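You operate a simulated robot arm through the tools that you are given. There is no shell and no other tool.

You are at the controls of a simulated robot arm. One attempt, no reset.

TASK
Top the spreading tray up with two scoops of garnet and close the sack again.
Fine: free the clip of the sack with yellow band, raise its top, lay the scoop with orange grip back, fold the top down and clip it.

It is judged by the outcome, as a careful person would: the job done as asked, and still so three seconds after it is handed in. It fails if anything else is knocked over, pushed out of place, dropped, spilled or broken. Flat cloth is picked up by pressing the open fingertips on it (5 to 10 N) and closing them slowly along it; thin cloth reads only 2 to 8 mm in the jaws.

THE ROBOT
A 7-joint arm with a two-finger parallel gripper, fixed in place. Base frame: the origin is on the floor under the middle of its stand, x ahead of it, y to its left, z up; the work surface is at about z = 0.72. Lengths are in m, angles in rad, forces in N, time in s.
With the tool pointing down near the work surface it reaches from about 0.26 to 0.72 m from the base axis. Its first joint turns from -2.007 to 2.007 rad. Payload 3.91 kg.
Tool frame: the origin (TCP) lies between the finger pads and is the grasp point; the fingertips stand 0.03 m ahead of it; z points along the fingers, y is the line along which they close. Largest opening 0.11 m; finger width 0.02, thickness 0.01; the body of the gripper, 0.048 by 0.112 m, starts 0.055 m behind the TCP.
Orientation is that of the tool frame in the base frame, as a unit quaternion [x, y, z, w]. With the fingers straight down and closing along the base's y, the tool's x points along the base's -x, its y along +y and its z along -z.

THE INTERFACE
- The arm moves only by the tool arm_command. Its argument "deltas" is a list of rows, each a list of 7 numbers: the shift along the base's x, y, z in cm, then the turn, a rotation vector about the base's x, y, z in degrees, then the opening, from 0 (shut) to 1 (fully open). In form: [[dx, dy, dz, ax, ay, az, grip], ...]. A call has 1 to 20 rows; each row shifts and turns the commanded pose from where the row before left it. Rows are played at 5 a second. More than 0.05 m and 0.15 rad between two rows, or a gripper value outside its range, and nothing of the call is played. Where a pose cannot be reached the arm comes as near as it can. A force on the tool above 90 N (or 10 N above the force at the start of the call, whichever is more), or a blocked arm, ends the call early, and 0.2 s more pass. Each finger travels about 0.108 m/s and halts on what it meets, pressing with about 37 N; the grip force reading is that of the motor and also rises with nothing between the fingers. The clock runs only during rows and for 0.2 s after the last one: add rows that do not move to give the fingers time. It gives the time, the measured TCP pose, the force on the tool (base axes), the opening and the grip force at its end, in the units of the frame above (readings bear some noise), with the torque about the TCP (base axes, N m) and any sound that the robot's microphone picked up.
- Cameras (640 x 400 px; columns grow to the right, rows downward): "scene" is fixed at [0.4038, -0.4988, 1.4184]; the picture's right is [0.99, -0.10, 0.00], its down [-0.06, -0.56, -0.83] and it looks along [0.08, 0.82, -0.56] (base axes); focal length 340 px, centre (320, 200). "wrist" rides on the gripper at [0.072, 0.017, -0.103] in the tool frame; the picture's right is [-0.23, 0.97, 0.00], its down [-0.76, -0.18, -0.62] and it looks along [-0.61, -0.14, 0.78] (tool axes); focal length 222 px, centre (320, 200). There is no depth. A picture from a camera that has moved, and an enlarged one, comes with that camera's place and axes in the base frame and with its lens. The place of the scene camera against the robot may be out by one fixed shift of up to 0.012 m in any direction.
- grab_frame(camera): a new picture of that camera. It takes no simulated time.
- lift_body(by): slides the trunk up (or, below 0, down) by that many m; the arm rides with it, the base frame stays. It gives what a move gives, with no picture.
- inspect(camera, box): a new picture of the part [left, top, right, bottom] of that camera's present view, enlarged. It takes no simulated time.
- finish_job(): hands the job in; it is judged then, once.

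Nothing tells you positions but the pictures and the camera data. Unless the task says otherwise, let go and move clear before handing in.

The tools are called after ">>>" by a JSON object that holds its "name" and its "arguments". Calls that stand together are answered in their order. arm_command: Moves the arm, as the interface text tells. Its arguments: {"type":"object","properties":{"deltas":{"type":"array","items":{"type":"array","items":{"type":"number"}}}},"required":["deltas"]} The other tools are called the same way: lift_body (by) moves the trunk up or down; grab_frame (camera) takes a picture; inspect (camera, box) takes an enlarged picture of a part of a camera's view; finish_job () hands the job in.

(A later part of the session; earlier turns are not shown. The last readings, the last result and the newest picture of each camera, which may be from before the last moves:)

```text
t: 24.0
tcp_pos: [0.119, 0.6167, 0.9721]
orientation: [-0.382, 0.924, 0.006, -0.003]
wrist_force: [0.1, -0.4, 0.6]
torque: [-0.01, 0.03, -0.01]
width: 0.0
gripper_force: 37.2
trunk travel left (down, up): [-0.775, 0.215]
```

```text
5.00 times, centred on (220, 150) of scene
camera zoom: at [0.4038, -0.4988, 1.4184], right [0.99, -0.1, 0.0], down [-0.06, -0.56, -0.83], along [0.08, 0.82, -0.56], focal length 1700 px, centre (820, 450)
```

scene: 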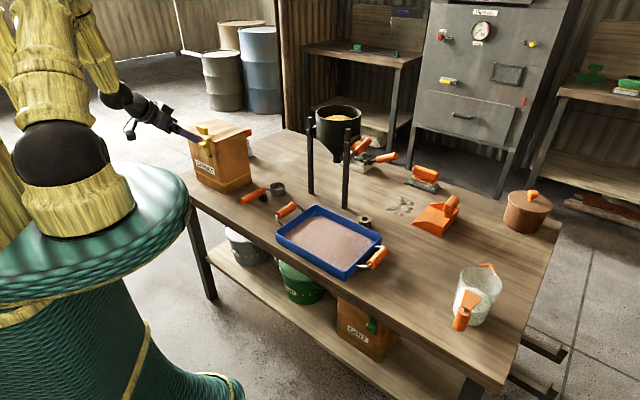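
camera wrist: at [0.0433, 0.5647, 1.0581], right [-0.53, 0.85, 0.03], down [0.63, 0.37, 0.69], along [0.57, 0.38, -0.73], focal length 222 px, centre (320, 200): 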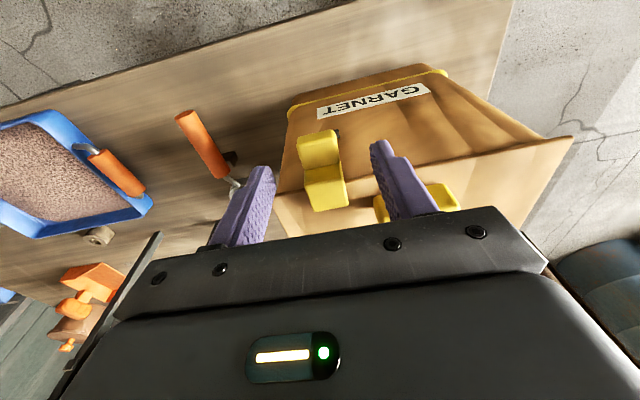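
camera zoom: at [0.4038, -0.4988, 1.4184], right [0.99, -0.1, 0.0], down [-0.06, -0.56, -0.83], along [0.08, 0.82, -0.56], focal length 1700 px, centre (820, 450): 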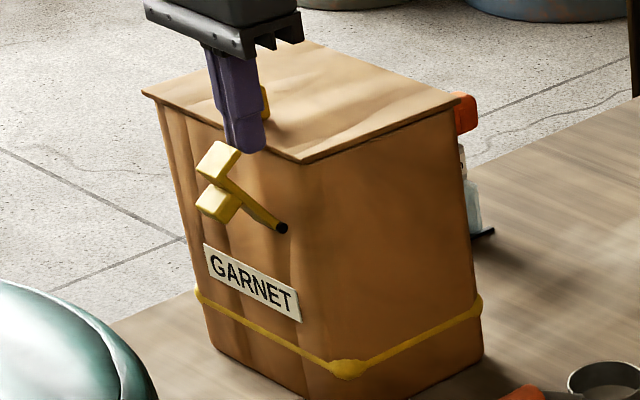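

The latch swung out to about 45° with almost no force this time. I'll keep following the arc to open it fully.

>>> {"name": "arm_command", "arguments": {"deltas": [[-0.55, -0.55, -0.6, 0, 0, 0, 0], [-0.55, -0.55, -0.6, 0, 0, 0, 0], [-0.43, -0.43, -0.78, 0, 0, 0, 0], [-0.43, -0.43, -0.78, 0, 0, 0, 0], [0, 0, 0, 0, 0, 0, 0]]}}

>>> {"name": "inspect", "arguments": {"camera": "wrist", "box": [200, 60, 460, 260]}}

>>> {"name": "inspect", "arguments": {"camera": "scene", "box": [180, 110, 260, 190]}}

```text
t: 25.2
tcp_pos: [0.0992, 0.5967, 0.9433]
orientation: [-0.382, 0.924, 0.007, -0.002]
wrist_force: [-0.5, 0.1, -1.0]
torque: [-0.03, 0.0, -0.02]
width: 0.0
gripper_force: 37.1
trunk travel left (down, up): [-0.775, 0.215]
```

```text
2.00 times, centred on (330, 160) of wrist
camera zoom: at [0.0368, 0.5563, 1.0476], right [-0.53, 0.85, 0.01], down [0.67, 0.41, 0.62], along [0.52, 0.34, -0.78], focal length 444 px, centre (300, 280)
```

zoom: 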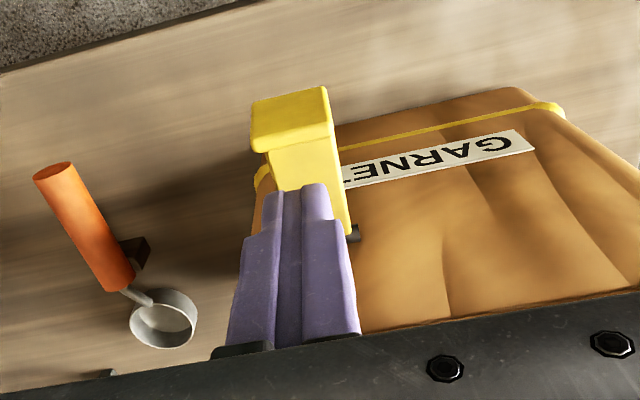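

```text
5.00 times, centred on (220, 150) of scene
camera zoom: at [0.4038, -0.4988, 1.4184], right [0.99, -0.1, 0.0], down [-0.06, -0.56, -0.83], along [0.08, 0.82, -0.56], focal length 1700 px, centre (820, 450)
```

zoom: 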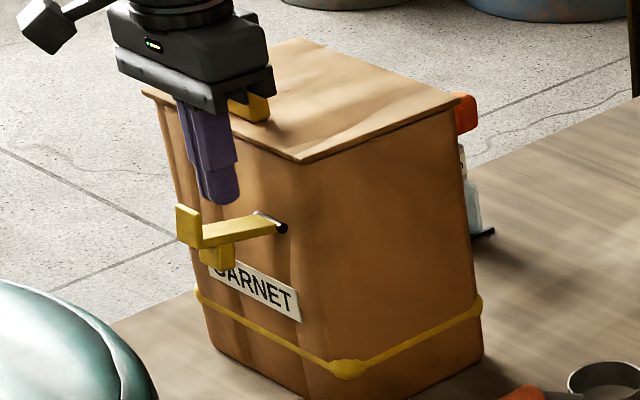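

The latch now hangs open at about 90° and stays there by itself. Next is the lid: its yellow tab is centred near (0.104, 0.684). I'll look at the arm's posture first to judge reach.

>>> {"name": "grab_frame", "arguments": {"camera": "scene"}}

>>> {"name": "arm_command", "arguments": {"deltas": [[-0.5, -0.5, 2, 0, 0, 0, 0], [0, 0, 4, 0, 0, 0, 0.3], [0, 0, 4, 0, 0, 0, 0.7], [0, 4, 0, 0, 0, 0, 0.7], [0, 0, 0, 0, 0, 0, 0.7]]}}

>>> {"name": "inspect", "arguments": {"camera": "wrist", "box": [200, 60, 460, 260]}}

>>> {"name": "inspect", "arguments": {"camera": "scene", "box": [170, 90, 270, 190]}}

```text
taken
```

scene: 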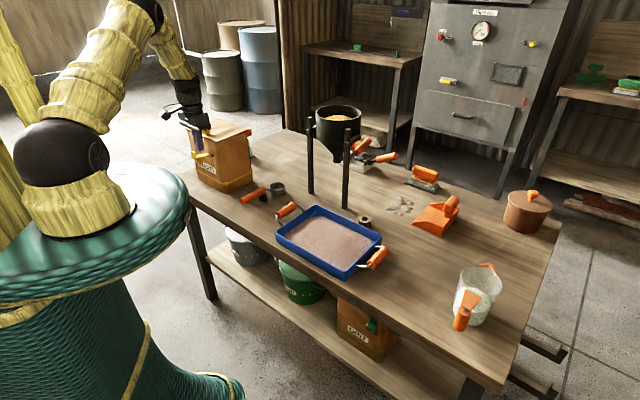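

```text
t: 26.4
tcp_pos: [0.0944, 0.6323, 1.0454]
orientation: [-0.381, 0.924, 0.007, -0.004]
wrist_force: [-0.1, 0.0, 0.3]
torque: [0.03, 0.01, -0.03]
width: 0.077
gripper_force: 0.0
trunk travel left (down, up): [-0.775, 0.215]
```

```text
2.00 times, centred on (330, 160) of wrist
camera zoom: at [0.0327, 0.5902, 1.1495], right [-0.53, 0.85, 0.01], down [0.67, 0.41, 0.62], along [0.52, 0.34, -0.78], focal length 444 px, centre (300, 280)
```

zoom: 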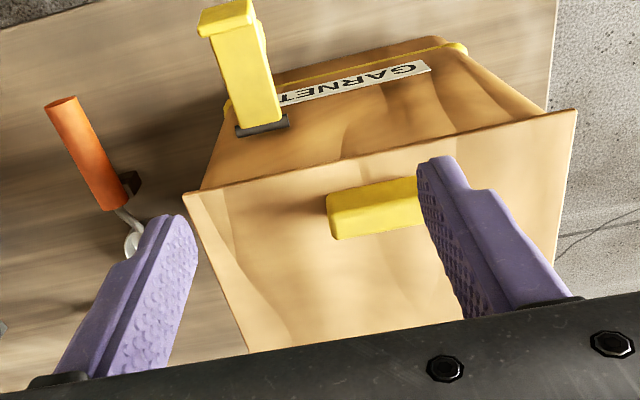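

```text
4.00 times, centred on (220, 140) of scene
camera zoom: at [0.4038, -0.4988, 1.4184], right [0.99, -0.1, 0.0], down [-0.06, -0.56, -0.83], along [0.08, 0.82, -0.56], focal length 1360 px, centre (720, 440)
```

zoom: 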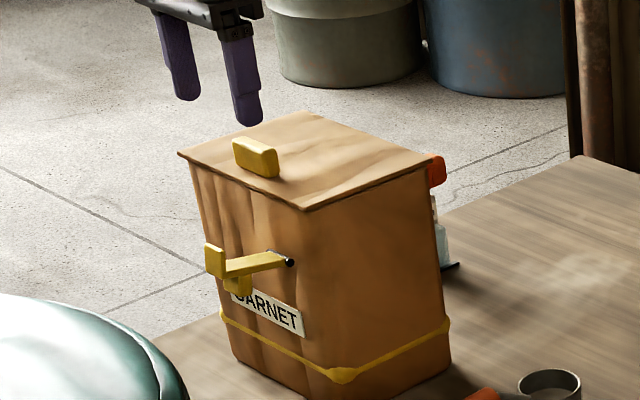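

>>> {"name": "inspect", "arguments": {"camera": "scene", "box": [215, 115, 255, 150]}}

>>> {"name": "inspect", "arguments": {"camera": "wrist", "box": [340, 130, 440, 200]}}

```text
11.43 times, centred on (235, 132) of scene
camera zoom: at [0.4038, -0.4988, 1.4184], right [0.99, -0.1, 0.0], down [-0.06, -0.56, -0.83], along [0.08, 0.82, -0.56], focal length 3886 px, centre (1291, 971)
```

zoom: 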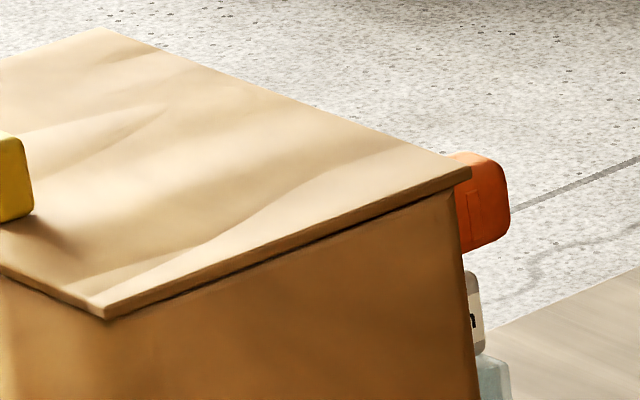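

```text
5.71 times, centred on (390, 165) of wrist
camera zoom: at [0.0327, 0.5902, 1.1495], right [-0.53, 0.85, 0.01], down [0.67, 0.41, 0.62], along [0.52, 0.34, -0.78], focal length 1269 px, centre (-80, 400)
```

zoom: 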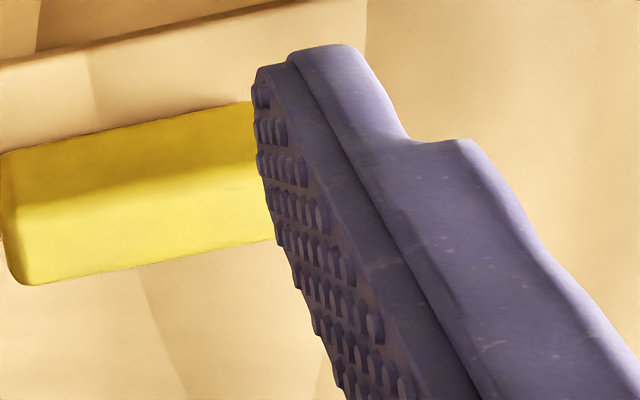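

The tab measures roughly 49 × 16 × 20 mm, centred near (0.106, 0.6865) with its top at z ≈ 0.957. I'll lower the open fingers over its two ends and close.

>>> {"name": "arm_command", "arguments": {"deltas": [[0.6, 2.7, -1.5, 0, 0, 0, 0.7], [0.57, 2.7, -1.5, 0, 0, 0, 0.7], [0, 0, -2, 0, 0, 0, 0.7], [0, 0, -2, 0, 0, 0, 0.7], [0, 0, 0, 0, 0, 0, 0.7]]}}

>>> {"name": "inspect", "arguments": {"camera": "wrist", "box": [200, 60, 460, 260]}}

>>> {"name": "inspect", "arguments": {"camera": "scene", "box": [170, 90, 270, 190]}}

```text
t: 27.6
tcp_pos: [0.1042, 0.6853, 0.9739]
orientation: [-0.383, 0.924, 0.006, -0.002]
wrist_force: [1.4, 0.7, -0.4]
torque: [-0.01, 0.0, 0.0]
width: 0.0773
gripper_force: 0.1
trunk travel left (down, up): [-0.775, 0.215]
```

```text
2.00 times, centred on (330, 160) of wrist
camera zoom: at [0.0424, 0.6437, 1.078], right [-0.53, 0.85, 0.01], down [0.67, 0.41, 0.62], along [0.52, 0.34, -0.78], focal length 444 px, centre (300, 280)
```

zoom: 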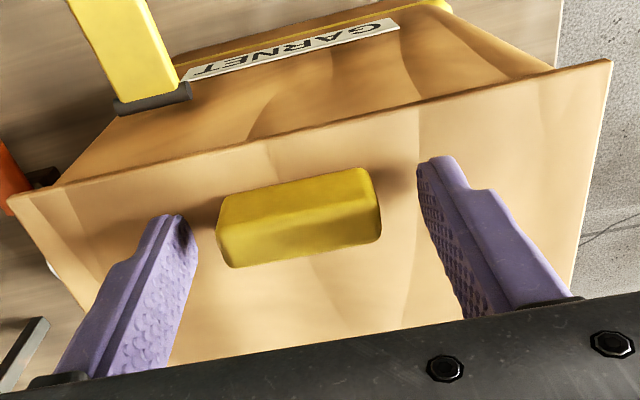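

```text
4.00 times, centred on (220, 140) of scene
camera zoom: at [0.4038, -0.4988, 1.4184], right [0.99, -0.1, 0.0], down [-0.06, -0.56, -0.83], along [0.08, 0.82, -0.56], focal length 1360 px, centre (720, 440)
```

zoom: 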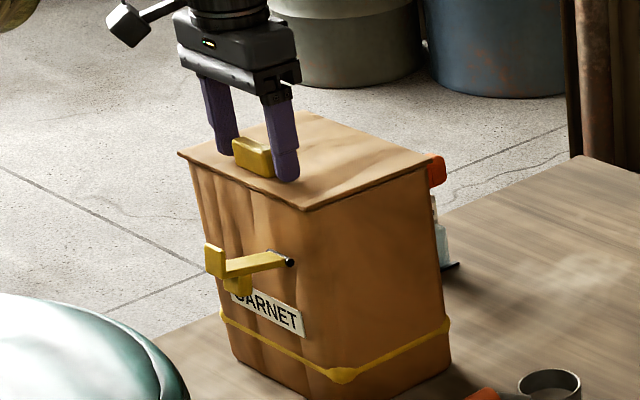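

>>> {"name": "arm_command", "arguments": {"deltas": [[0.15, 0.1, 0, 0, 0, 0, 0.6], [0, 0, 0, 0, 0, 0, 0.52], [0, 0, 0, 0, 0, 0, 0.46], [0, 0, 0, 0, 0, 0, 0.42], [0, 0, 0, 0, 0, 0, 0.38], [0, 0, 0, 0, 0, 0, 0.35]]}}

>>> {"name": "inspect", "arguments": {"camera": "wrist", "box": [200, 60, 460, 260]}}

```text
t: 29.0
tcp_pos: [0.1058, 0.6864, 0.973]
orientation: [-0.383, 0.924, 0.006, -0.004]
wrist_force: [-1.1, 1.7, 0.2]
torque: [-0.53, -0.54, -0.32]
width: 0.0494
gripper_force: 37.3
trunk travel left (down, up): [-0.775, 0.215]
```

```text
2.00 times, centred on (330, 160) of wrist
camera zoom: at [0.0443, 0.6455, 1.0776], right [-0.53, 0.85, 0.01], down [0.67, 0.41, 0.62], along [0.52, 0.34, -0.78], focal length 444 px, centre (300, 280)
```

zoom: 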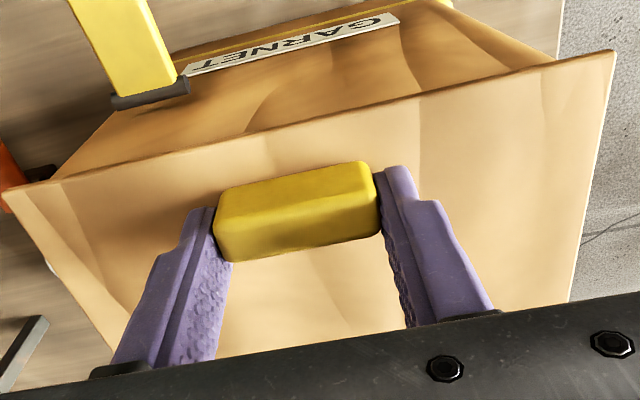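

The tab is held (49.4 mm). I'll raise the lid along an arc about its rear edge, starting with 20°.

>>> {"name": "arm_command", "arguments": {"deltas": [[0.17, 0.17, 1.0, 0, 0, 0, 0.35], [0.17, 0.17, 0.97, 0, 0, 0, 0.35], [0.29, 0.29, 0.93, 0, 0, 0, 0.35], [0.29, 0.29, 0.92, 0, 0, 0, 0.35], [0, 0, 0, 0, 0, 0, 0.35]]}}

>>> {"name": "inspect", "arguments": {"camera": "wrist", "box": [200, 60, 460, 260]}}

>>> {"name": "inspect", "arguments": {"camera": "scene", "box": [170, 90, 270, 190]}}

```text
t: 30.2
tcp_pos: [0.1161, 0.6968, 1.0123]
orientation: [-0.382, 0.924, 0.006, -0.004]
wrist_force: [-3.4, -5.5, 0.3]
torque: [-1.39, 0.2, -0.09]
width: 0.0492
gripper_force: 36.9
trunk travel left (down, up): [-0.775, 0.215]
```

```text
2.00 times, centred on (330, 160) of wrist
camera zoom: at [0.0543, 0.6553, 1.1163], right [-0.53, 0.85, 0.01], down [0.67, 0.41, 0.62], along [0.52, 0.34, -0.78], focal length 444 px, centre (300, 280)
```

zoom: 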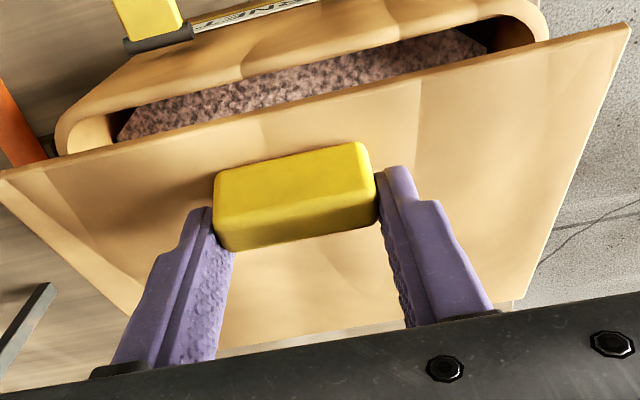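

```text
4.00 times, centred on (220, 140) of scene
camera zoom: at [0.4038, -0.4988, 1.4184], right [0.99, -0.1, 0.0], down [-0.06, -0.56, -0.83], along [0.08, 0.82, -0.56], focal length 1360 px, centre (720, 440)
```

zoom: 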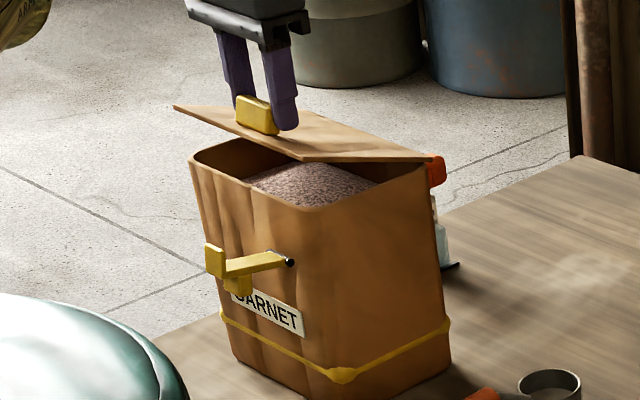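

The lid lifts easily, and the sack is full of garnet nearly to the rim. I'll continue the arc.

>>> {"name": "arm_command", "arguments": {"deltas": [[0.4, 0.4, 0.85, 0, 0, 0, 0.35], [0.4, 0.4, 0.84, 0, 0, 0, 0.35], [0.5, 0.5, 0.75, 0, 0, 0, 0.35], [0.5, 0.5, 0.71, 0, 0, 0, 0.35], [0.58, 0.58, 0.62, 0, 0, 0, 0.35], [0.58, 0.58, 0.58, 0, 0, 0, 0.35], [0, 0, 0, 0, 0, 0, 0.35]]}}

>>> {"name": "inspect", "arguments": {"camera": "wrist", "box": [200, 60, 460, 260]}}

>>> {"name": "inspect", "arguments": {"camera": "scene", "box": [150, 60, 270, 190]}}

```text
t: 31.8
tcp_pos: [0.143, 0.6978, 1.0494]
orientation: [-0.382, 0.924, 0.004, -0.004]
wrist_force: [-5.2, 10.4, -14.1]
torque: [-0.62, 0.45, -0.06]
width: 0.0492
gripper_force: 37.2
out of reach, approached as far as the arm can: row 2, 3, 4, 5, 6
trunk travel left (down, up): [-0.775, 0.215]
```

```text
2.00 times, centred on (330, 160) of wrist
camera zoom: at [0.0808, 0.6575, 1.1534], right [-0.53, 0.85, 0.01], down [0.67, 0.41, 0.62], along [0.52, 0.33, -0.79], focal length 444 px, centre (300, 280)
```

zoom: 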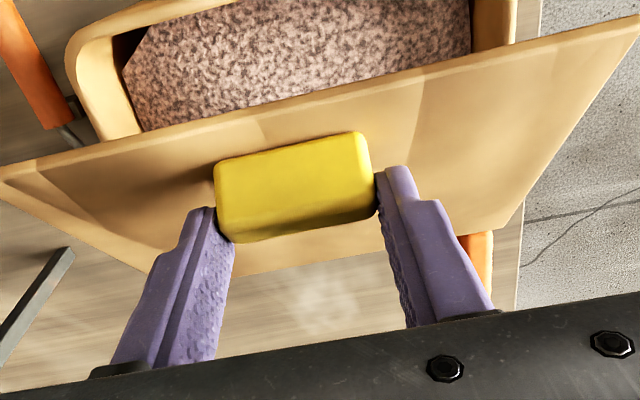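

```text
3.08 times, centred on (210, 125) of scene
camera zoom: at [0.4038, -0.4988, 1.4184], right [0.99, -0.1, 0.0], down [-0.06, -0.56, -0.83], along [0.08, 0.82, -0.56], focal length 1046 px, centre (658, 431)
```

zoom: 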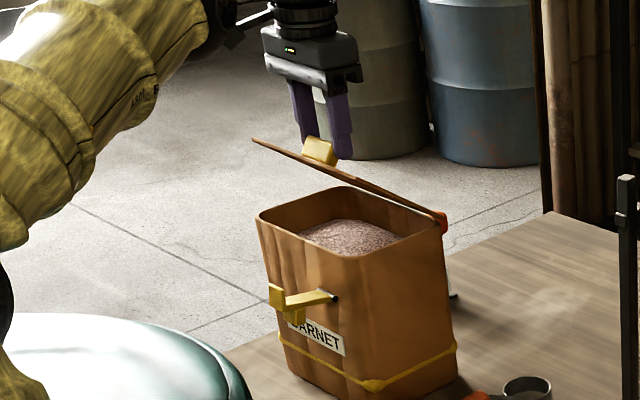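

The arm ran out of reach with the hand upright and drifted sideways. I'll tilt the hand so the fingers point outward, which brings the wrist closer in and puts the hand back on the lid's arc.

>>> {"name": "arm_command", "arguments": {"deltas": [[-0.18, -0.18, -0.04, 4.71, -4.71, 0, 0.35], [-0.18, -0.18, -0.04, 4.71, -4.71, 0, 0.35], [-0.18, -0.18, -0.04, 4.71, -4.71, 0, 0.35], [0, 0, 0, 0, 0, 0, 0.35]]}}

>>> {"name": "inspect", "arguments": {"camera": "wrist", "box": [200, 60, 460, 260]}}

>>> {"name": "inspect", "arguments": {"camera": "scene", "box": [150, 60, 270, 190]}}

```text
t: 32.8
tcp_pos: [0.1352, 0.6936, 1.0536]
orientation: [-0.378, 0.909, 0.075, 0.159]
wrist_force: [-10.8, 12.2, 0.8]
torque: [0.12, -0.01, 0.09]
width: 0.0498
gripper_force: 36.8
trunk travel left (down, up): [-0.775, 0.215]
```

```text
2.00 times, centred on (330, 160) of wrist
camera zoom: at [0.0511, 0.6297, 1.1252], right [-0.54, 0.83, 0.09], down [0.49, 0.22, 0.85], along [0.69, 0.5, -0.53], focal length 444 px, centre (300, 280)
```

zoom: 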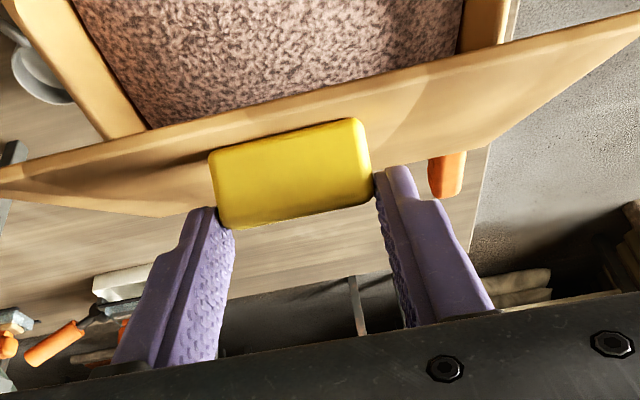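

```text
3.08 times, centred on (210, 125) of scene
camera zoom: at [0.4038, -0.4988, 1.4184], right [0.99, -0.1, 0.0], down [-0.06, -0.56, -0.83], along [0.08, 0.82, -0.56], focal length 1046 px, centre (658, 431)
```

zoom: 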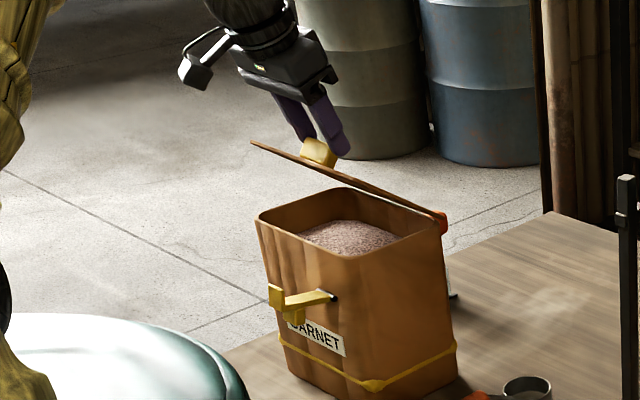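

>>> {"name": "arm_command", "arguments": {"deltas": [[-0.35, 0.4, 0, 0, 0, 0, 0.35], [-0.35, 0.45, -0.4, 0, 0, 0, 0.35], [-0.1, 0.4, -0.4, 0, 0, 0, 0.35], [0, 0.2, -0.3, 0, 0, 0, 0.35], [0, 0, 0, 0, 0, 0, 0.35]]}}

>>> {"name": "inspect", "arguments": {"camera": "wrist", "box": [200, 60, 460, 260]}}

>>> {"name": "inspect", "arguments": {"camera": "scene", "box": [150, 60, 270, 190]}}

```text
t: 34.0
tcp_pos: [0.131, 0.7034, 1.0388]
orientation: [-0.378, 0.91, 0.072, 0.157]
wrist_force: [11.2, -10.2, 1.4]
torque: [-0.55, -0.8, -0.14]
width: 0.0494
gripper_force: 37.1
trunk travel left (down, up): [-0.775, 0.215]
```

```text
2.00 times, centred on (330, 160) of wrist
camera zoom: at [0.047, 0.6408, 1.1125], right [-0.54, 0.84, 0.09], down [0.49, 0.22, 0.84], along [0.69, 0.5, -0.53], focal length 444 px, centre (300, 280)
```

zoom: 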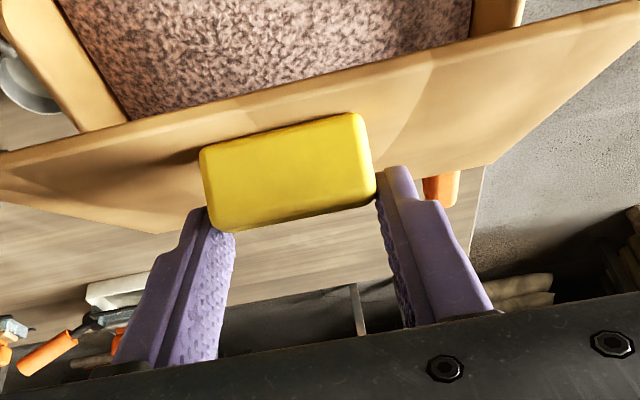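

```text
3.08 times, centred on (210, 125) of scene
camera zoom: at [0.4038, -0.4988, 1.4184], right [0.99, -0.1, 0.0], down [-0.06, -0.56, -0.83], along [0.08, 0.82, -0.56], focal length 1046 px, centre (658, 431)
```

zoom: 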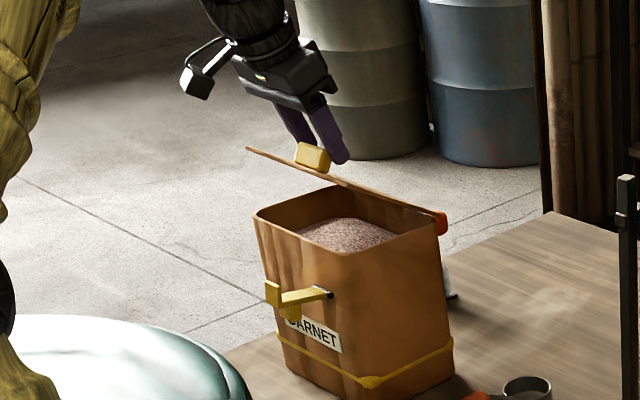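

The sack may have slid a few millimetres under the sideways load. I'll check its base against the first pictures before going on.

>>> {"name": "inspect", "arguments": {"camera": "scene", "box": [180, 110, 260, 200]}}

>>> {"name": "inspect", "arguments": {"camera": "scene", "box": [170, 100, 330, 220]}}

```text
4.44 times, centred on (220, 155) of scene
camera zoom: at [0.4038, -0.4988, 1.4184], right [0.99, -0.1, 0.0], down [-0.06, -0.56, -0.83], along [0.08, 0.82, -0.56], focal length 1511 px, centre (764, 400)
```

zoom: 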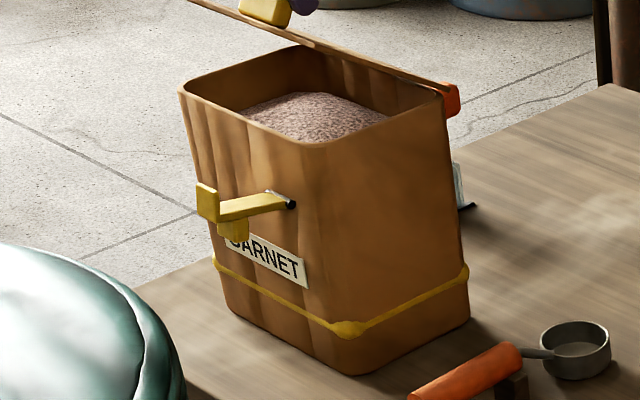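

```text
3.33 times, centred on (250, 160) of scene
camera zoom: at [0.4038, -0.4988, 1.4184], right [0.99, -0.1, 0.0], down [-0.06, -0.56, -0.83], along [0.08, 0.82, -0.56], focal length 1133 px, centre (553, 333)
```

zoom: 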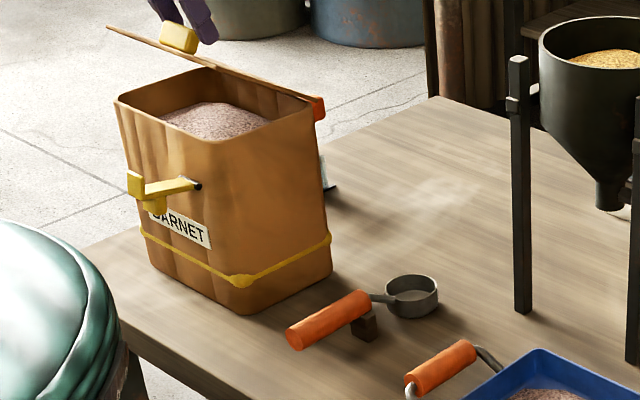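

The sack has shifted only about 7 mm. The lid is at about 37° and I'm back on its natural arc. I'll raise it further with the tilted hand.

>>> {"name": "arm_command", "arguments": {"deltas": [[0.5, 0.5, 0.55, 0, 0, 0, 0.35], [0.56, 0.56, 0.5, 0, 0, 0, 0.35], [0.6, 0.6, 0.41, 0, 0, 0, 0.35], [0, 0, 0, 0, 0, 0, 0.35]]}}

>>> {"name": "inspect", "arguments": {"camera": "wrist", "box": [200, 60, 460, 260]}}

>>> {"name": "inspect", "arguments": {"camera": "scene", "box": [150, 60, 270, 190]}}

```text
t: 35.0
tcp_pos: [0.1442, 0.7209, 1.057]
orientation: [-0.377, 0.91, 0.075, 0.157]
wrist_force: [0.5, -12.4, -2.5]
torque: [-1.03, 0.61, -0.19]
width: 0.0491
gripper_force: 37.3
trunk travel left (down, up): [-0.775, 0.215]
```

```text
2.00 times, centred on (330, 160) of wrist
camera zoom: at [0.0613, 0.6575, 1.13], right [-0.54, 0.84, 0.09], down [0.49, 0.22, 0.84], along [0.68, 0.5, -0.53], focal length 444 px, centre (300, 280)
```

zoom: 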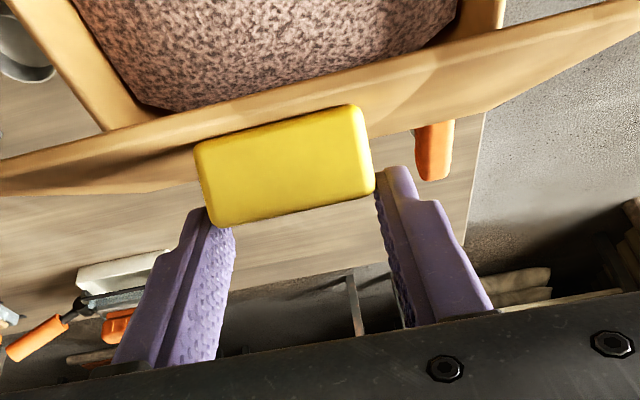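

```text
3.08 times, centred on (210, 125) of scene
camera zoom: at [0.4038, -0.4988, 1.4184], right [0.99, -0.1, 0.0], down [-0.06, -0.56, -0.83], along [0.08, 0.82, -0.56], focal length 1046 px, centre (658, 431)
```

zoom: 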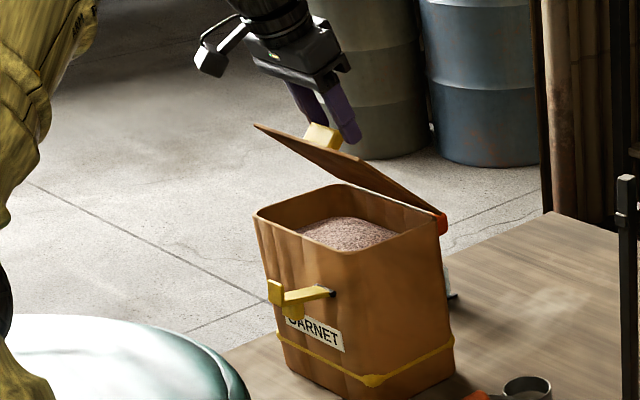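

>>> {"name": "arm_command", "arguments": {"deltas": [[0.47, 0.47, 0.15, 0, 0, 0, 0.35], [0.47, 0.47, 0.12, 0, 0, 0, 0.35], [0.47, 0.47, 0.1, 0, 0, 0, 0.35], [0, 0, 0, 0, 0, 0, 0.35]]}}

>>> {"name": "inspect", "arguments": {"camera": "wrist", "box": [200, 60, 460, 260]}}

>>> {"name": "inspect", "arguments": {"camera": "scene", "box": [150, 60, 270, 190]}}

```text
t: 36.0
tcp_pos: [0.1579, 0.7342, 1.0647]
orientation: [-0.377, 0.909, 0.076, 0.159]
wrist_force: [-5.4, -14.3, 22.2]
torque: [-0.8, 0.06, -0.18]
width: 0.0491
gripper_force: 37.1
trunk travel left (down, up): [-0.775, 0.215]
```

```text
2.00 times, centred on (330, 160) of wrist
camera zoom: at [0.0746, 0.6707, 1.1373], right [-0.54, 0.84, 0.1], down [0.49, 0.22, 0.85], along [0.69, 0.5, -0.52], focal length 444 px, centre (300, 280)
```

zoom: 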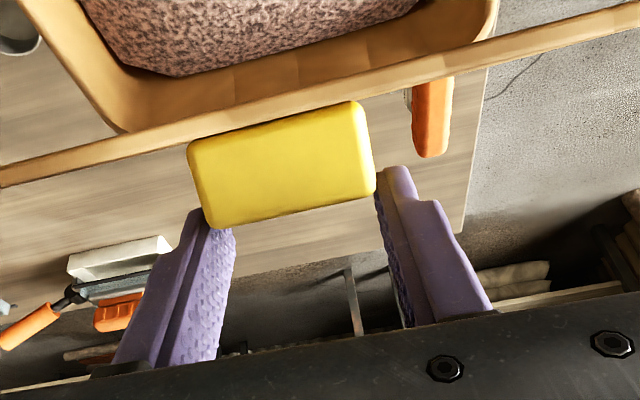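

```text
3.08 times, centred on (210, 125) of scene
camera zoom: at [0.4038, -0.4988, 1.4184], right [0.99, -0.1, 0.0], down [-0.06, -0.56, -0.83], along [0.08, 0.82, -0.56], focal length 1046 px, centre (658, 431)
```

zoom: 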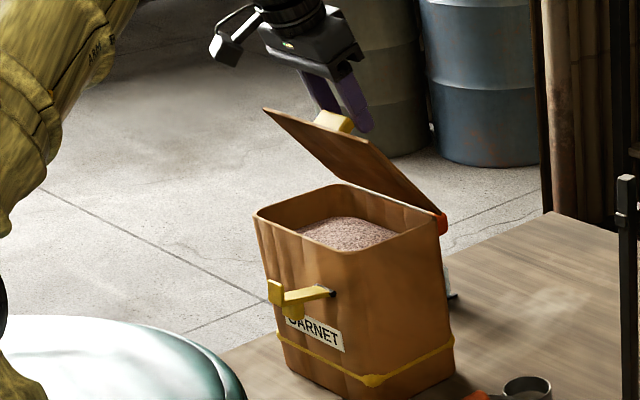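

>>> {"name": "arm_command", "arguments": {"deltas": [[0.45, 0.45, 0.3, 0, 0, 0, 0.35], [0.45, 0.45, 0.25, 0, 0, 0, 0.35], [0.45, 0.45, 0.2, 0, 0, 0, 0.35], [0, 0, 0, 0, 0, 0, 0.35]]}}

>>> {"name": "inspect", "arguments": {"camera": "wrist", "box": [200, 60, 460, 260]}}

>>> {"name": "inspect", "arguments": {"camera": "scene", "box": [150, 60, 270, 190]}}

```text
t: 37.0
tcp_pos: [0.1713, 0.7479, 1.0673]
orientation: [-0.378, 0.909, 0.073, 0.157]
wrist_force: [-7.7, -6.4, 10.8]
torque: [-0.63, 0.76, -0.08]
width: 0.0489
gripper_force: 36.9
trunk travel left (down, up): [-0.775, 0.215]
```

```text
2.00 times, centred on (330, 160) of wrist
camera zoom: at [0.0878, 0.6845, 1.1402], right [-0.54, 0.84, 0.09], down [0.49, 0.22, 0.84], along [0.68, 0.5, -0.53], focal length 444 px, centre (300, 280)
```

zoom: 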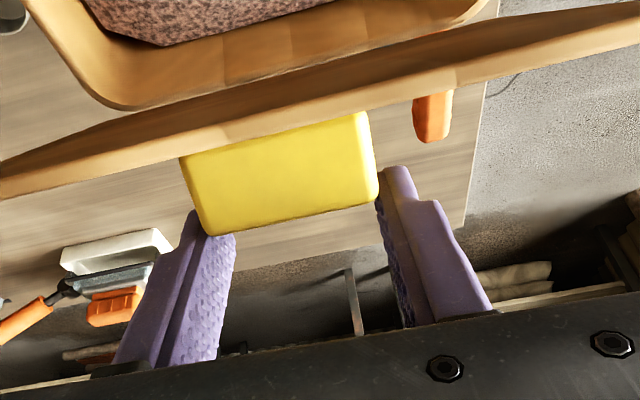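

```text
3.08 times, centred on (210, 125) of scene
camera zoom: at [0.4038, -0.4988, 1.4184], right [0.99, -0.1, 0.0], down [-0.06, -0.56, -0.83], along [0.08, 0.82, -0.56], focal length 1046 px, centre (658, 431)
```

zoom: 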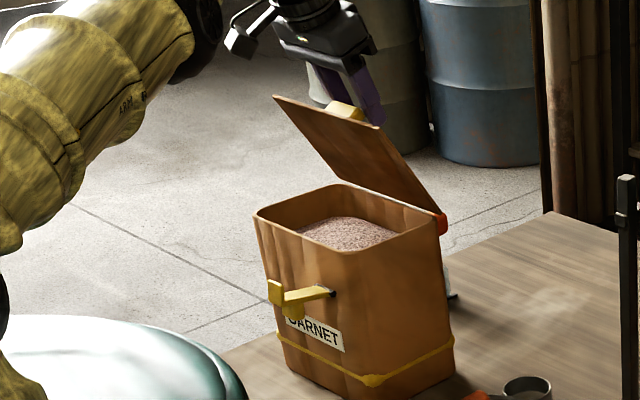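

>>> {"name": "arm_command", "arguments": {"deltas": [[0.45, 0.45, 0.15, 0, 0, 0, 0.35], [0.45, 0.45, 0.1, 0, 0, 0, 0.35], [0, 0, 0, 0, 0, 0, 0.35]]}}

>>> {"name": "inspect", "arguments": {"camera": "scene", "box": [150, 60, 270, 190]}}

```text
t: 37.8
tcp_pos: [0.1889, 0.7462, 1.0631]
orientation: [-0.376, 0.911, 0.069, 0.157]
wrist_force: [0.4, 0.2, -0.6]
torque: [-0.03, 0.06, 0.02]
width: 0.0388
gripper_force: 0.1
out of reach, approached as far as the arm can: row 1, 2
trunk travel left (down, up): [-0.775, 0.215]
```

```text
3.08 times, centred on (210, 125) of scene
camera zoom: at [0.4038, -0.4988, 1.4184], right [0.99, -0.1, 0.0], down [-0.06, -0.56, -0.83], along [0.08, 0.82, -0.56], focal length 1046 px, centre (658, 431)
```

zoom: 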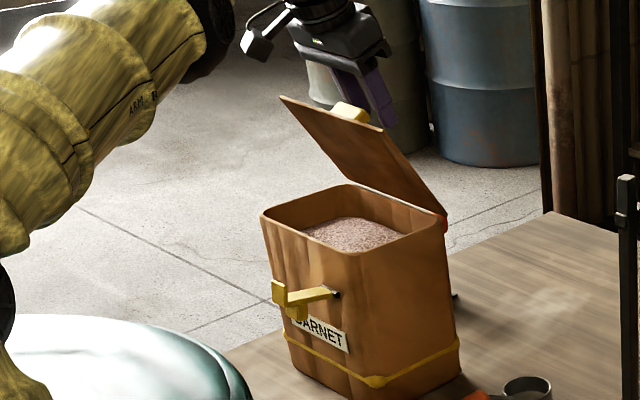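

>>> {"name": "grab_frame", "arguments": {"camera": "wrist"}}

>>> {"name": "arm_command", "arguments": {"deltas": [[0, 0, 0, 0, 0, 0, 0.35]]}}

>>> {"name": "inspect", "arguments": {"camera": "scene", "box": [150, 60, 270, 190]}}

```text
taken
camera wrist: at [0.1032, 0.6841, 1.1375], right [-0.54, 0.84, 0.08], down [0.49, 0.23, 0.84], along [0.69, 0.49, -0.53], focal length 222 px, centre (320, 200)
```

wrist: 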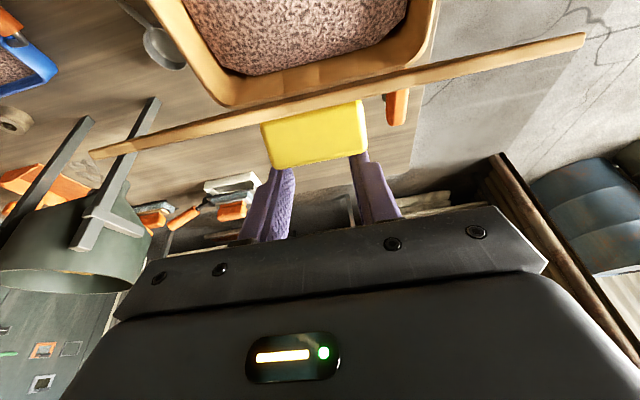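

```text
t: 38.2
tcp_pos: [0.1827, 0.7476, 1.0658]
orientation: [-0.377, 0.91, 0.071, 0.158]
wrist_force: [0.3, -0.1, 0.4]
torque: [0.0, 0.02, 0.0]
width: 0.0385
gripper_force: 0.2
trunk travel left (down, up): [-0.775, 0.215]
```

```text
3.08 times, centred on (210, 125) of scene
camera zoom: at [0.4038, -0.4988, 1.4184], right [0.99, -0.1, 0.0], down [-0.06, -0.56, -0.83], along [0.08, 0.82, -0.56], focal length 1046 px, centre (658, 431)
```

zoom: 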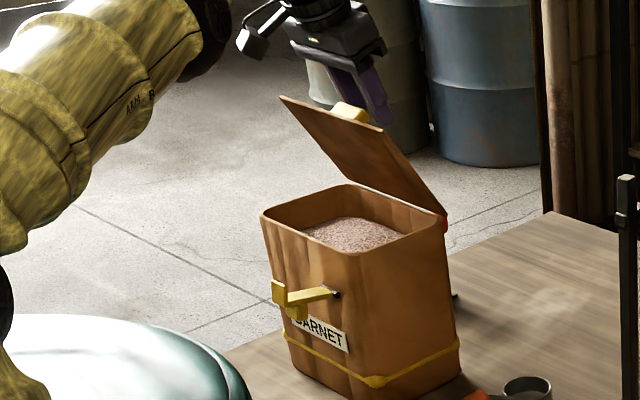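

The tab slipped out of the grip at about 72°, but the lid is staying up on its own. I'll withdraw up and back over the lid edge, then decide whether to push it further open from inside.

>>> {"name": "arm_command", "arguments": {"deltas": [[-0.2, -0.2, 1.5, 0, 0, 0, 0.35], [-0.3, -0.3, 2, 0, 0, 0, 0.35], [-0.3, -0.3, 2, 0, 0, 0, 0.35], [-0.3, -0.3, 2, 0, 0, 0, 0.35], [0, 0, 0, 0, 0, 0, 0.35]]}}

>>> {"name": "grab_frame", "arguments": {"camera": "wrist"}}

>>> {"name": "inspect", "arguments": {"camera": "scene", "box": [150, 60, 270, 190]}}

```text
t: 39.4
tcp_pos: [0.1696, 0.7374, 1.141]
orientation: [-0.377, 0.91, 0.074, 0.157]
wrist_force: [0.0, 0.1, -0.6]
torque: [0.02, 0.0, -0.01]
width: 0.0384
gripper_force: 0.0
trunk travel left (down, up): [-0.775, 0.215]
```

```text
taken
camera wrist: at [0.085, 0.6753, 1.2146], right [-0.54, 0.84, 0.09], down [0.49, 0.22, 0.84], along [0.69, 0.5, -0.53], focal length 222 px, centre (320, 200)
```

wrist: 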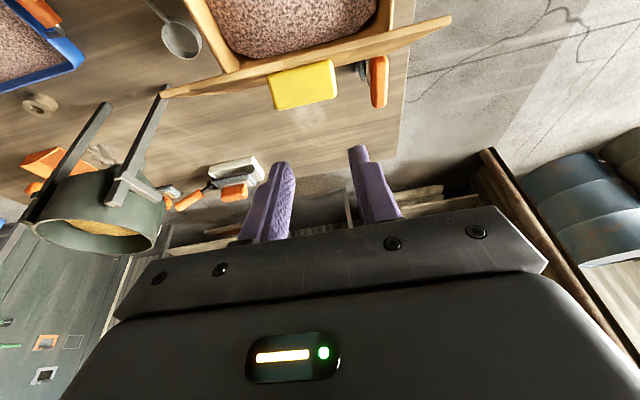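

```text
3.08 times, centred on (210, 125) of scene
camera zoom: at [0.4038, -0.4988, 1.4184], right [0.99, -0.1, 0.0], down [-0.06, -0.56, -0.83], along [0.08, 0.82, -0.56], focal length 1046 px, centre (658, 431)
```

zoom: 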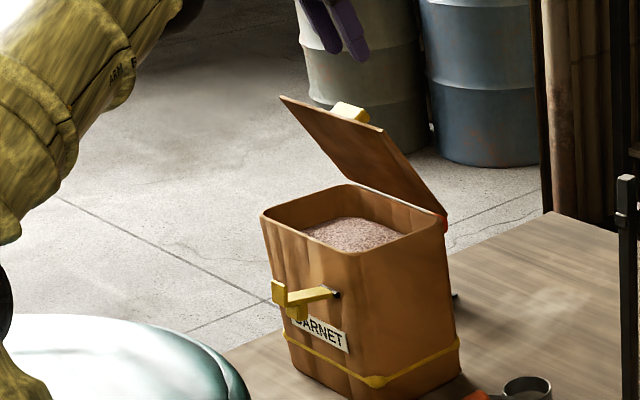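

The lid stays up at about 72°, which leaves the sack mouth clear. Next I'll move to the scoop, which lies pointing along roughly 46° near (0.27, 0.52), and look at it from above.

>>> {"name": "arm_command", "arguments": {"deltas": [[0, -4.5, 0.5, 0, 0, 0, 0.35], [0, -4.5, 0.5, 0, 0, 0, 0.35], [0.5, -4.5, 0, 0, 0, 0, 0.5], [1.5, -4, -1.5, 0, 0, 0, 0.6], [2, -3, -3, 0, 0, 0, 0.6], [2, -2, -3.5, 0, 0, 0, 0.6], [1, 0, -3, 0, 0, 0, 0.6], [0, 0, 0, 0, 0, 0, 0.6]]}}

>>> {"name": "grab_frame", "arguments": {"camera": "wrist"}}

>>> {"name": "grab_frame", "arguments": {"camera": "scene"}}

```text
t: 41.2
tcp_pos: [0.24, 0.5139, 1.0428]
orientation: [-0.377, 0.91, 0.073, 0.157]
wrist_force: [0.8, -0.7, 0.0]
torque: [0.04, -0.03, 0.01]
width: 0.066
gripper_force: 0.1
trunk travel left (down, up): [-0.775, 0.215]
```

```text
taken
camera wrist: at [0.1555, 0.4491, 1.1152], right [-0.54, 0.84, 0.09], down [0.49, 0.22, 0.84], along [0.69, 0.5, -0.53], focal length 222 px, centre (320, 200)
```

wrist: 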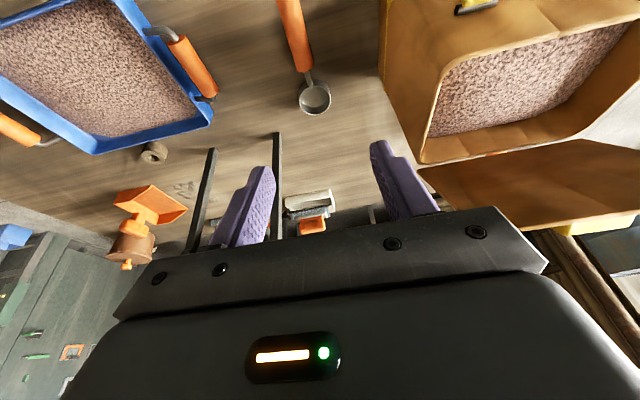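

```text
taken
```

scene: 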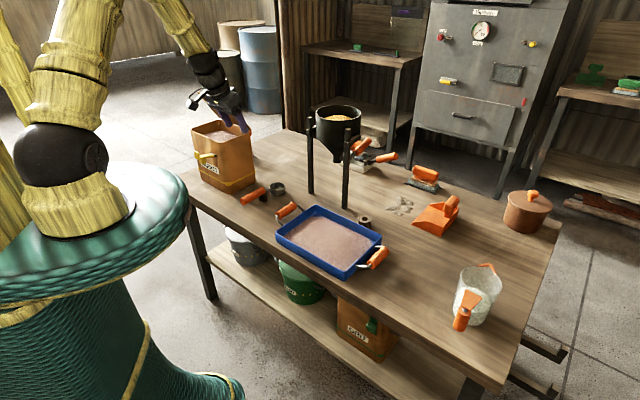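

>>> {"name": "inspect", "arguments": {"camera": "wrist", "box": [370, 0, 640, 240]}}

>>> {"name": "arm_command", "arguments": {"deltas": [[-2.5, -4, 0, 0, 0, 0, 0.6], [-2.5, -4, 0, 0, 0, 0, 0.6], [0, 0, 0, 0, 0, 0, 0.6]]}}

>>> {"name": "grab_frame", "arguments": {"camera": "wrist"}}

>>> {"name": "inspect", "arguments": {"camera": "wrist", "box": [250, 20, 410, 180]}}

```text
1.67 times, centred on (505, 120) of wrist
camera zoom: at [0.1555, 0.4491, 1.1152], right [-0.54, 0.84, 0.09], down [0.49, 0.22, 0.84], along [0.69, 0.5, -0.53], focal length 370 px, centre (12, 333)
```

zoom: 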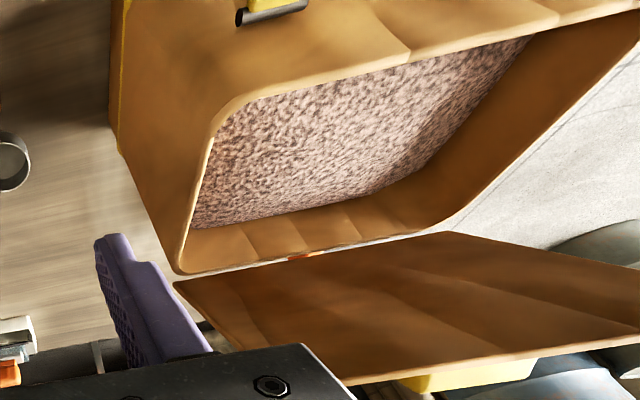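

```text
t: 42.0
tcp_pos: [0.1892, 0.4328, 1.0421]
orientation: [-0.377, 0.91, 0.073, 0.157]
wrist_force: [-0.1, -0.2, 0.4]
torque: [-0.06, -0.01, -0.03]
width: 0.0662
gripper_force: 0.1
trunk travel left (down, up): [-0.775, 0.215]
```

```text
taken
camera wrist: at [0.1052, 0.3692, 1.1156], right [-0.54, 0.84, 0.09], down [0.49, 0.22, 0.84], along [0.69, 0.5, -0.53], focal length 222 px, centre (320, 200)
```

wrist: 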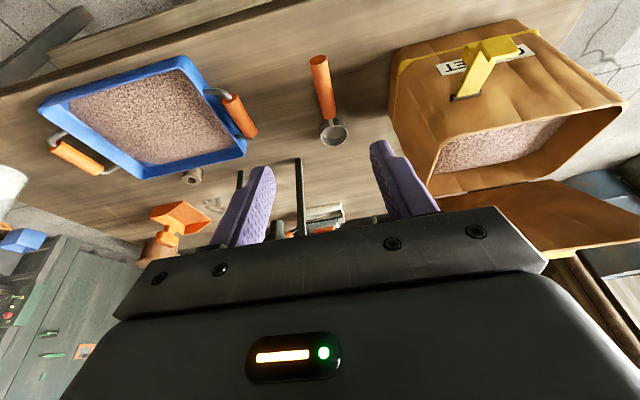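

```text
2.50 times, centred on (330, 100) of wrist
camera zoom: at [0.1052, 0.3692, 1.1156], right [-0.54, 0.84, 0.09], down [0.49, 0.22, 0.84], along [0.69, 0.5, -0.53], focal length 555 px, centre (295, 450)
```

zoom: 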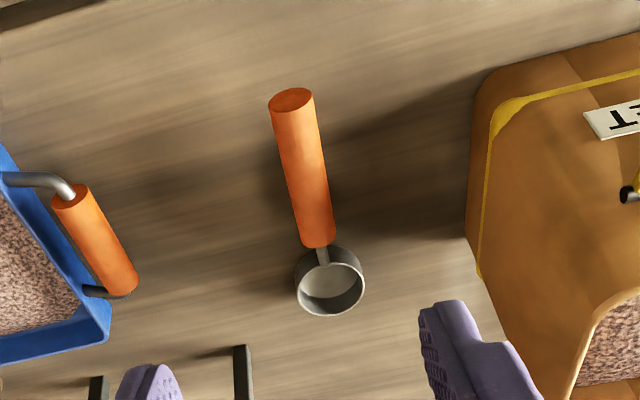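

The scoop's handle axis runs from about (0.232, 0.486) to (0.300, 0.553) at z ≈ 0.765, with the cup rim centred near (0.35, 0.603, 0.739). I'll approach it with the hand tilted along the handle.

>>> {"name": "arm_command", "arguments": {"deltas": [[1.35, 1.55, -3.4, 2.83, -2.83, 0, 0.6], [1.35, 1.55, -3.4, 2.83, -2.83, 0, 0.6], [1.35, 1.55, -3.4, 0, 0, 0, 0.6], [1.35, 1.55, -3.4, 0, 0, 0, 0.6], [1.35, 1.57, -3.2, 0, 0, 0, 0.6], [0, 0, 0, 0, 0, 0, 0.6]]}}

>>> {"name": "grab_frame", "arguments": {"camera": "wrist"}}

>>> {"name": "inspect", "arguments": {"camera": "scene", "box": [190, 100, 350, 220]}}

```text
t: 43.4
tcp_pos: [0.2566, 0.509, 0.8727]
orientation: [-0.372, 0.896, 0.099, 0.22]
wrist_force: [0.6, 0.1, 0.3]
torque: [0.02, 0.02, -0.01]
width: 0.0661
gripper_force: 0.0
trunk travel left (down, up): [-0.775, 0.215]
```

```text
taken
camera wrist: at [0.1659, 0.4396, 0.9314], right [-0.55, 0.83, 0.12], down [0.4, 0.14, 0.91], along [0.73, 0.55, -0.41], focal length 222 px, centre (320, 200)
```

wrist: 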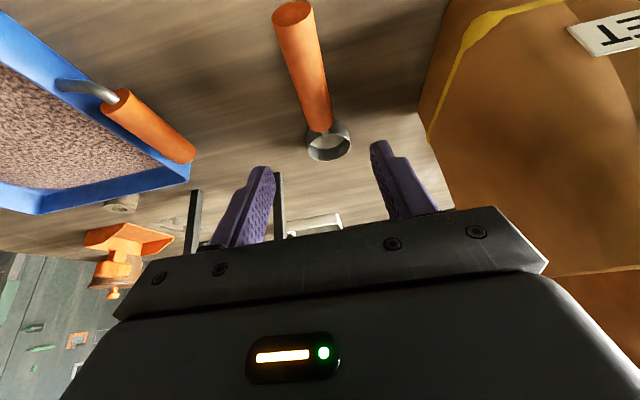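

```text
3.33 times, centred on (270, 160) of scene
camera zoom: at [0.4038, -0.4988, 1.4184], right [0.99, -0.1, 0.0], down [-0.06, -0.56, -0.83], along [0.08, 0.82, -0.56], focal length 1133 px, centre (487, 333)
```

zoom: 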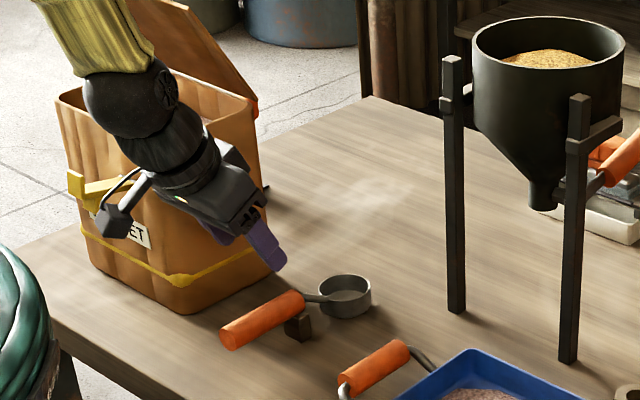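

>>> {"name": "arm_command", "arguments": {"deltas": [[0, 0.1, -3.2, 0, 0, 0, 0.6], [0, 0.05, -3.2, 0, 0, 0, 0.6], [0, 0, -3.2, 0, 0, 0, 0.6], [0, 0, 0, 0, 0, 0, 0.6]]}}

>>> {"name": "grab_frame", "arguments": {"camera": "wrist"}}

>>> {"name": "inspect", "arguments": {"camera": "scene", "box": [220, 150, 320, 220]}}

```text
t: 44.4
tcp_pos: [0.2557, 0.5095, 0.7778]
orientation: [-0.372, 0.896, 0.1, 0.221]
wrist_force: [-0.3, -0.1, 0.7]
torque: [-0.01, -0.02, 0.01]
width: 0.0661
gripper_force: 0.1
trunk travel left (down, up): [-0.775, 0.215]
```

```text
taken
camera wrist: at [0.1644, 0.4402, 0.8362], right [-0.55, 0.83, 0.12], down [0.4, 0.14, 0.91], along [0.73, 0.55, -0.41], focal length 222 px, centre (320, 200)
```

wrist: 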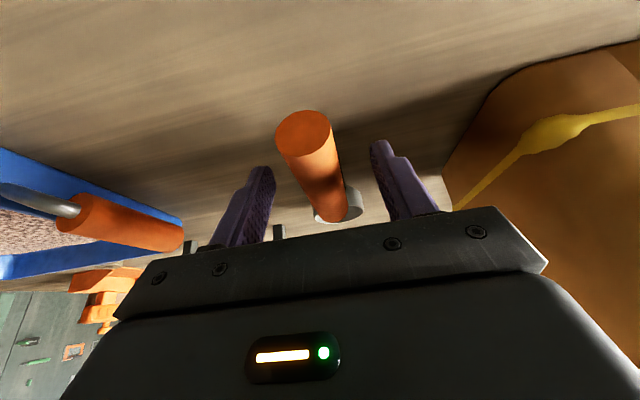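

```text
5.71 times, centred on (270, 185) of scene
camera zoom: at [0.4038, -0.4988, 1.4184], right [0.99, -0.1, 0.0], down [-0.06, -0.56, -0.83], along [0.08, 0.82, -0.56], focal length 1943 px, centre (606, 286)
```

zoom: 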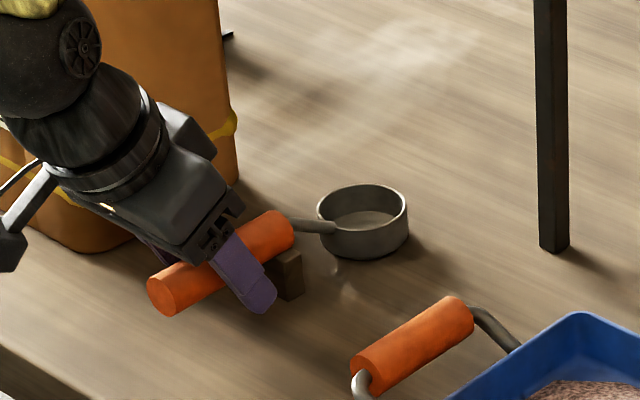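

The fingers straddle the handle. I'll close on it and lift slightly.

>>> {"name": "arm_command", "arguments": {"deltas": [[0, 0, 0, 0, 0, 0, 0.45], [0, 0, 0, 0, 0, 0, 0.35], [0, 0, 0, 0, 0, 0, 0.27], [0, 0, 0, 0, 0, 0, 0.2], [0, 0, 0, 0, 0, 0, 0.15], [0, 0, 0, 0, 0, 0, 0.1], [0, 0, 0, 0, 0, 0, 0.1]]}}

>>> {"name": "inspect", "arguments": {"camera": "scene", "box": [220, 150, 320, 220]}}

>>> {"name": "inspect", "arguments": {"camera": "wrist", "box": [230, 80, 430, 230]}}

```text
t: 46.0
tcp_pos: [0.2547, 0.5089, 0.7783]
orientation: [-0.372, 0.896, 0.098, 0.221]
wrist_force: [1.0, -0.3, 0.0]
torque: [-0.05, 0.0, -0.03]
width: 0.026
gripper_force: 36.9
trunk travel left (down, up): [-0.775, 0.215]
```

```text
5.71 times, centred on (270, 185) of scene
camera zoom: at [0.4038, -0.4988, 1.4184], right [0.99, -0.1, 0.0], down [-0.06, -0.56, -0.83], along [0.08, 0.82, -0.56], focal length 1943 px, centre (606, 286)
```

zoom: 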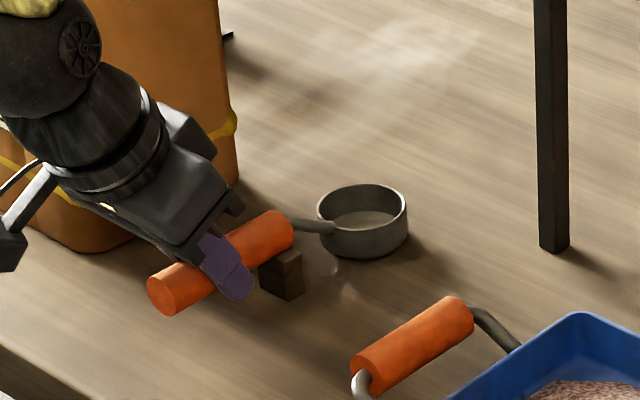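

```text
2.67 times, centred on (330, 155) of wrist
camera zoom: at [0.1645, 0.4401, 0.8364], right [-0.55, 0.83, 0.12], down [0.4, 0.14, 0.91], along [0.73, 0.55, -0.41], focal length 592 px, centre (293, 320)
```

zoom: 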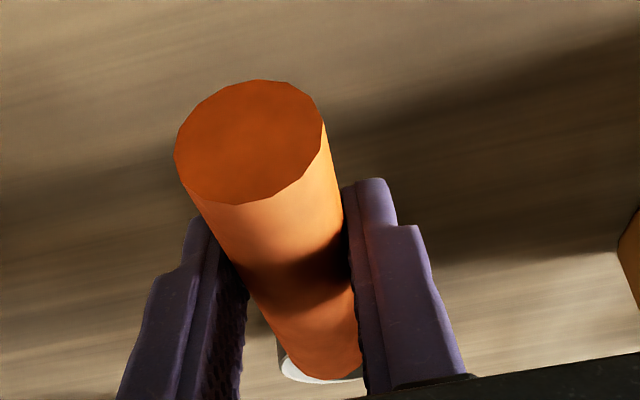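

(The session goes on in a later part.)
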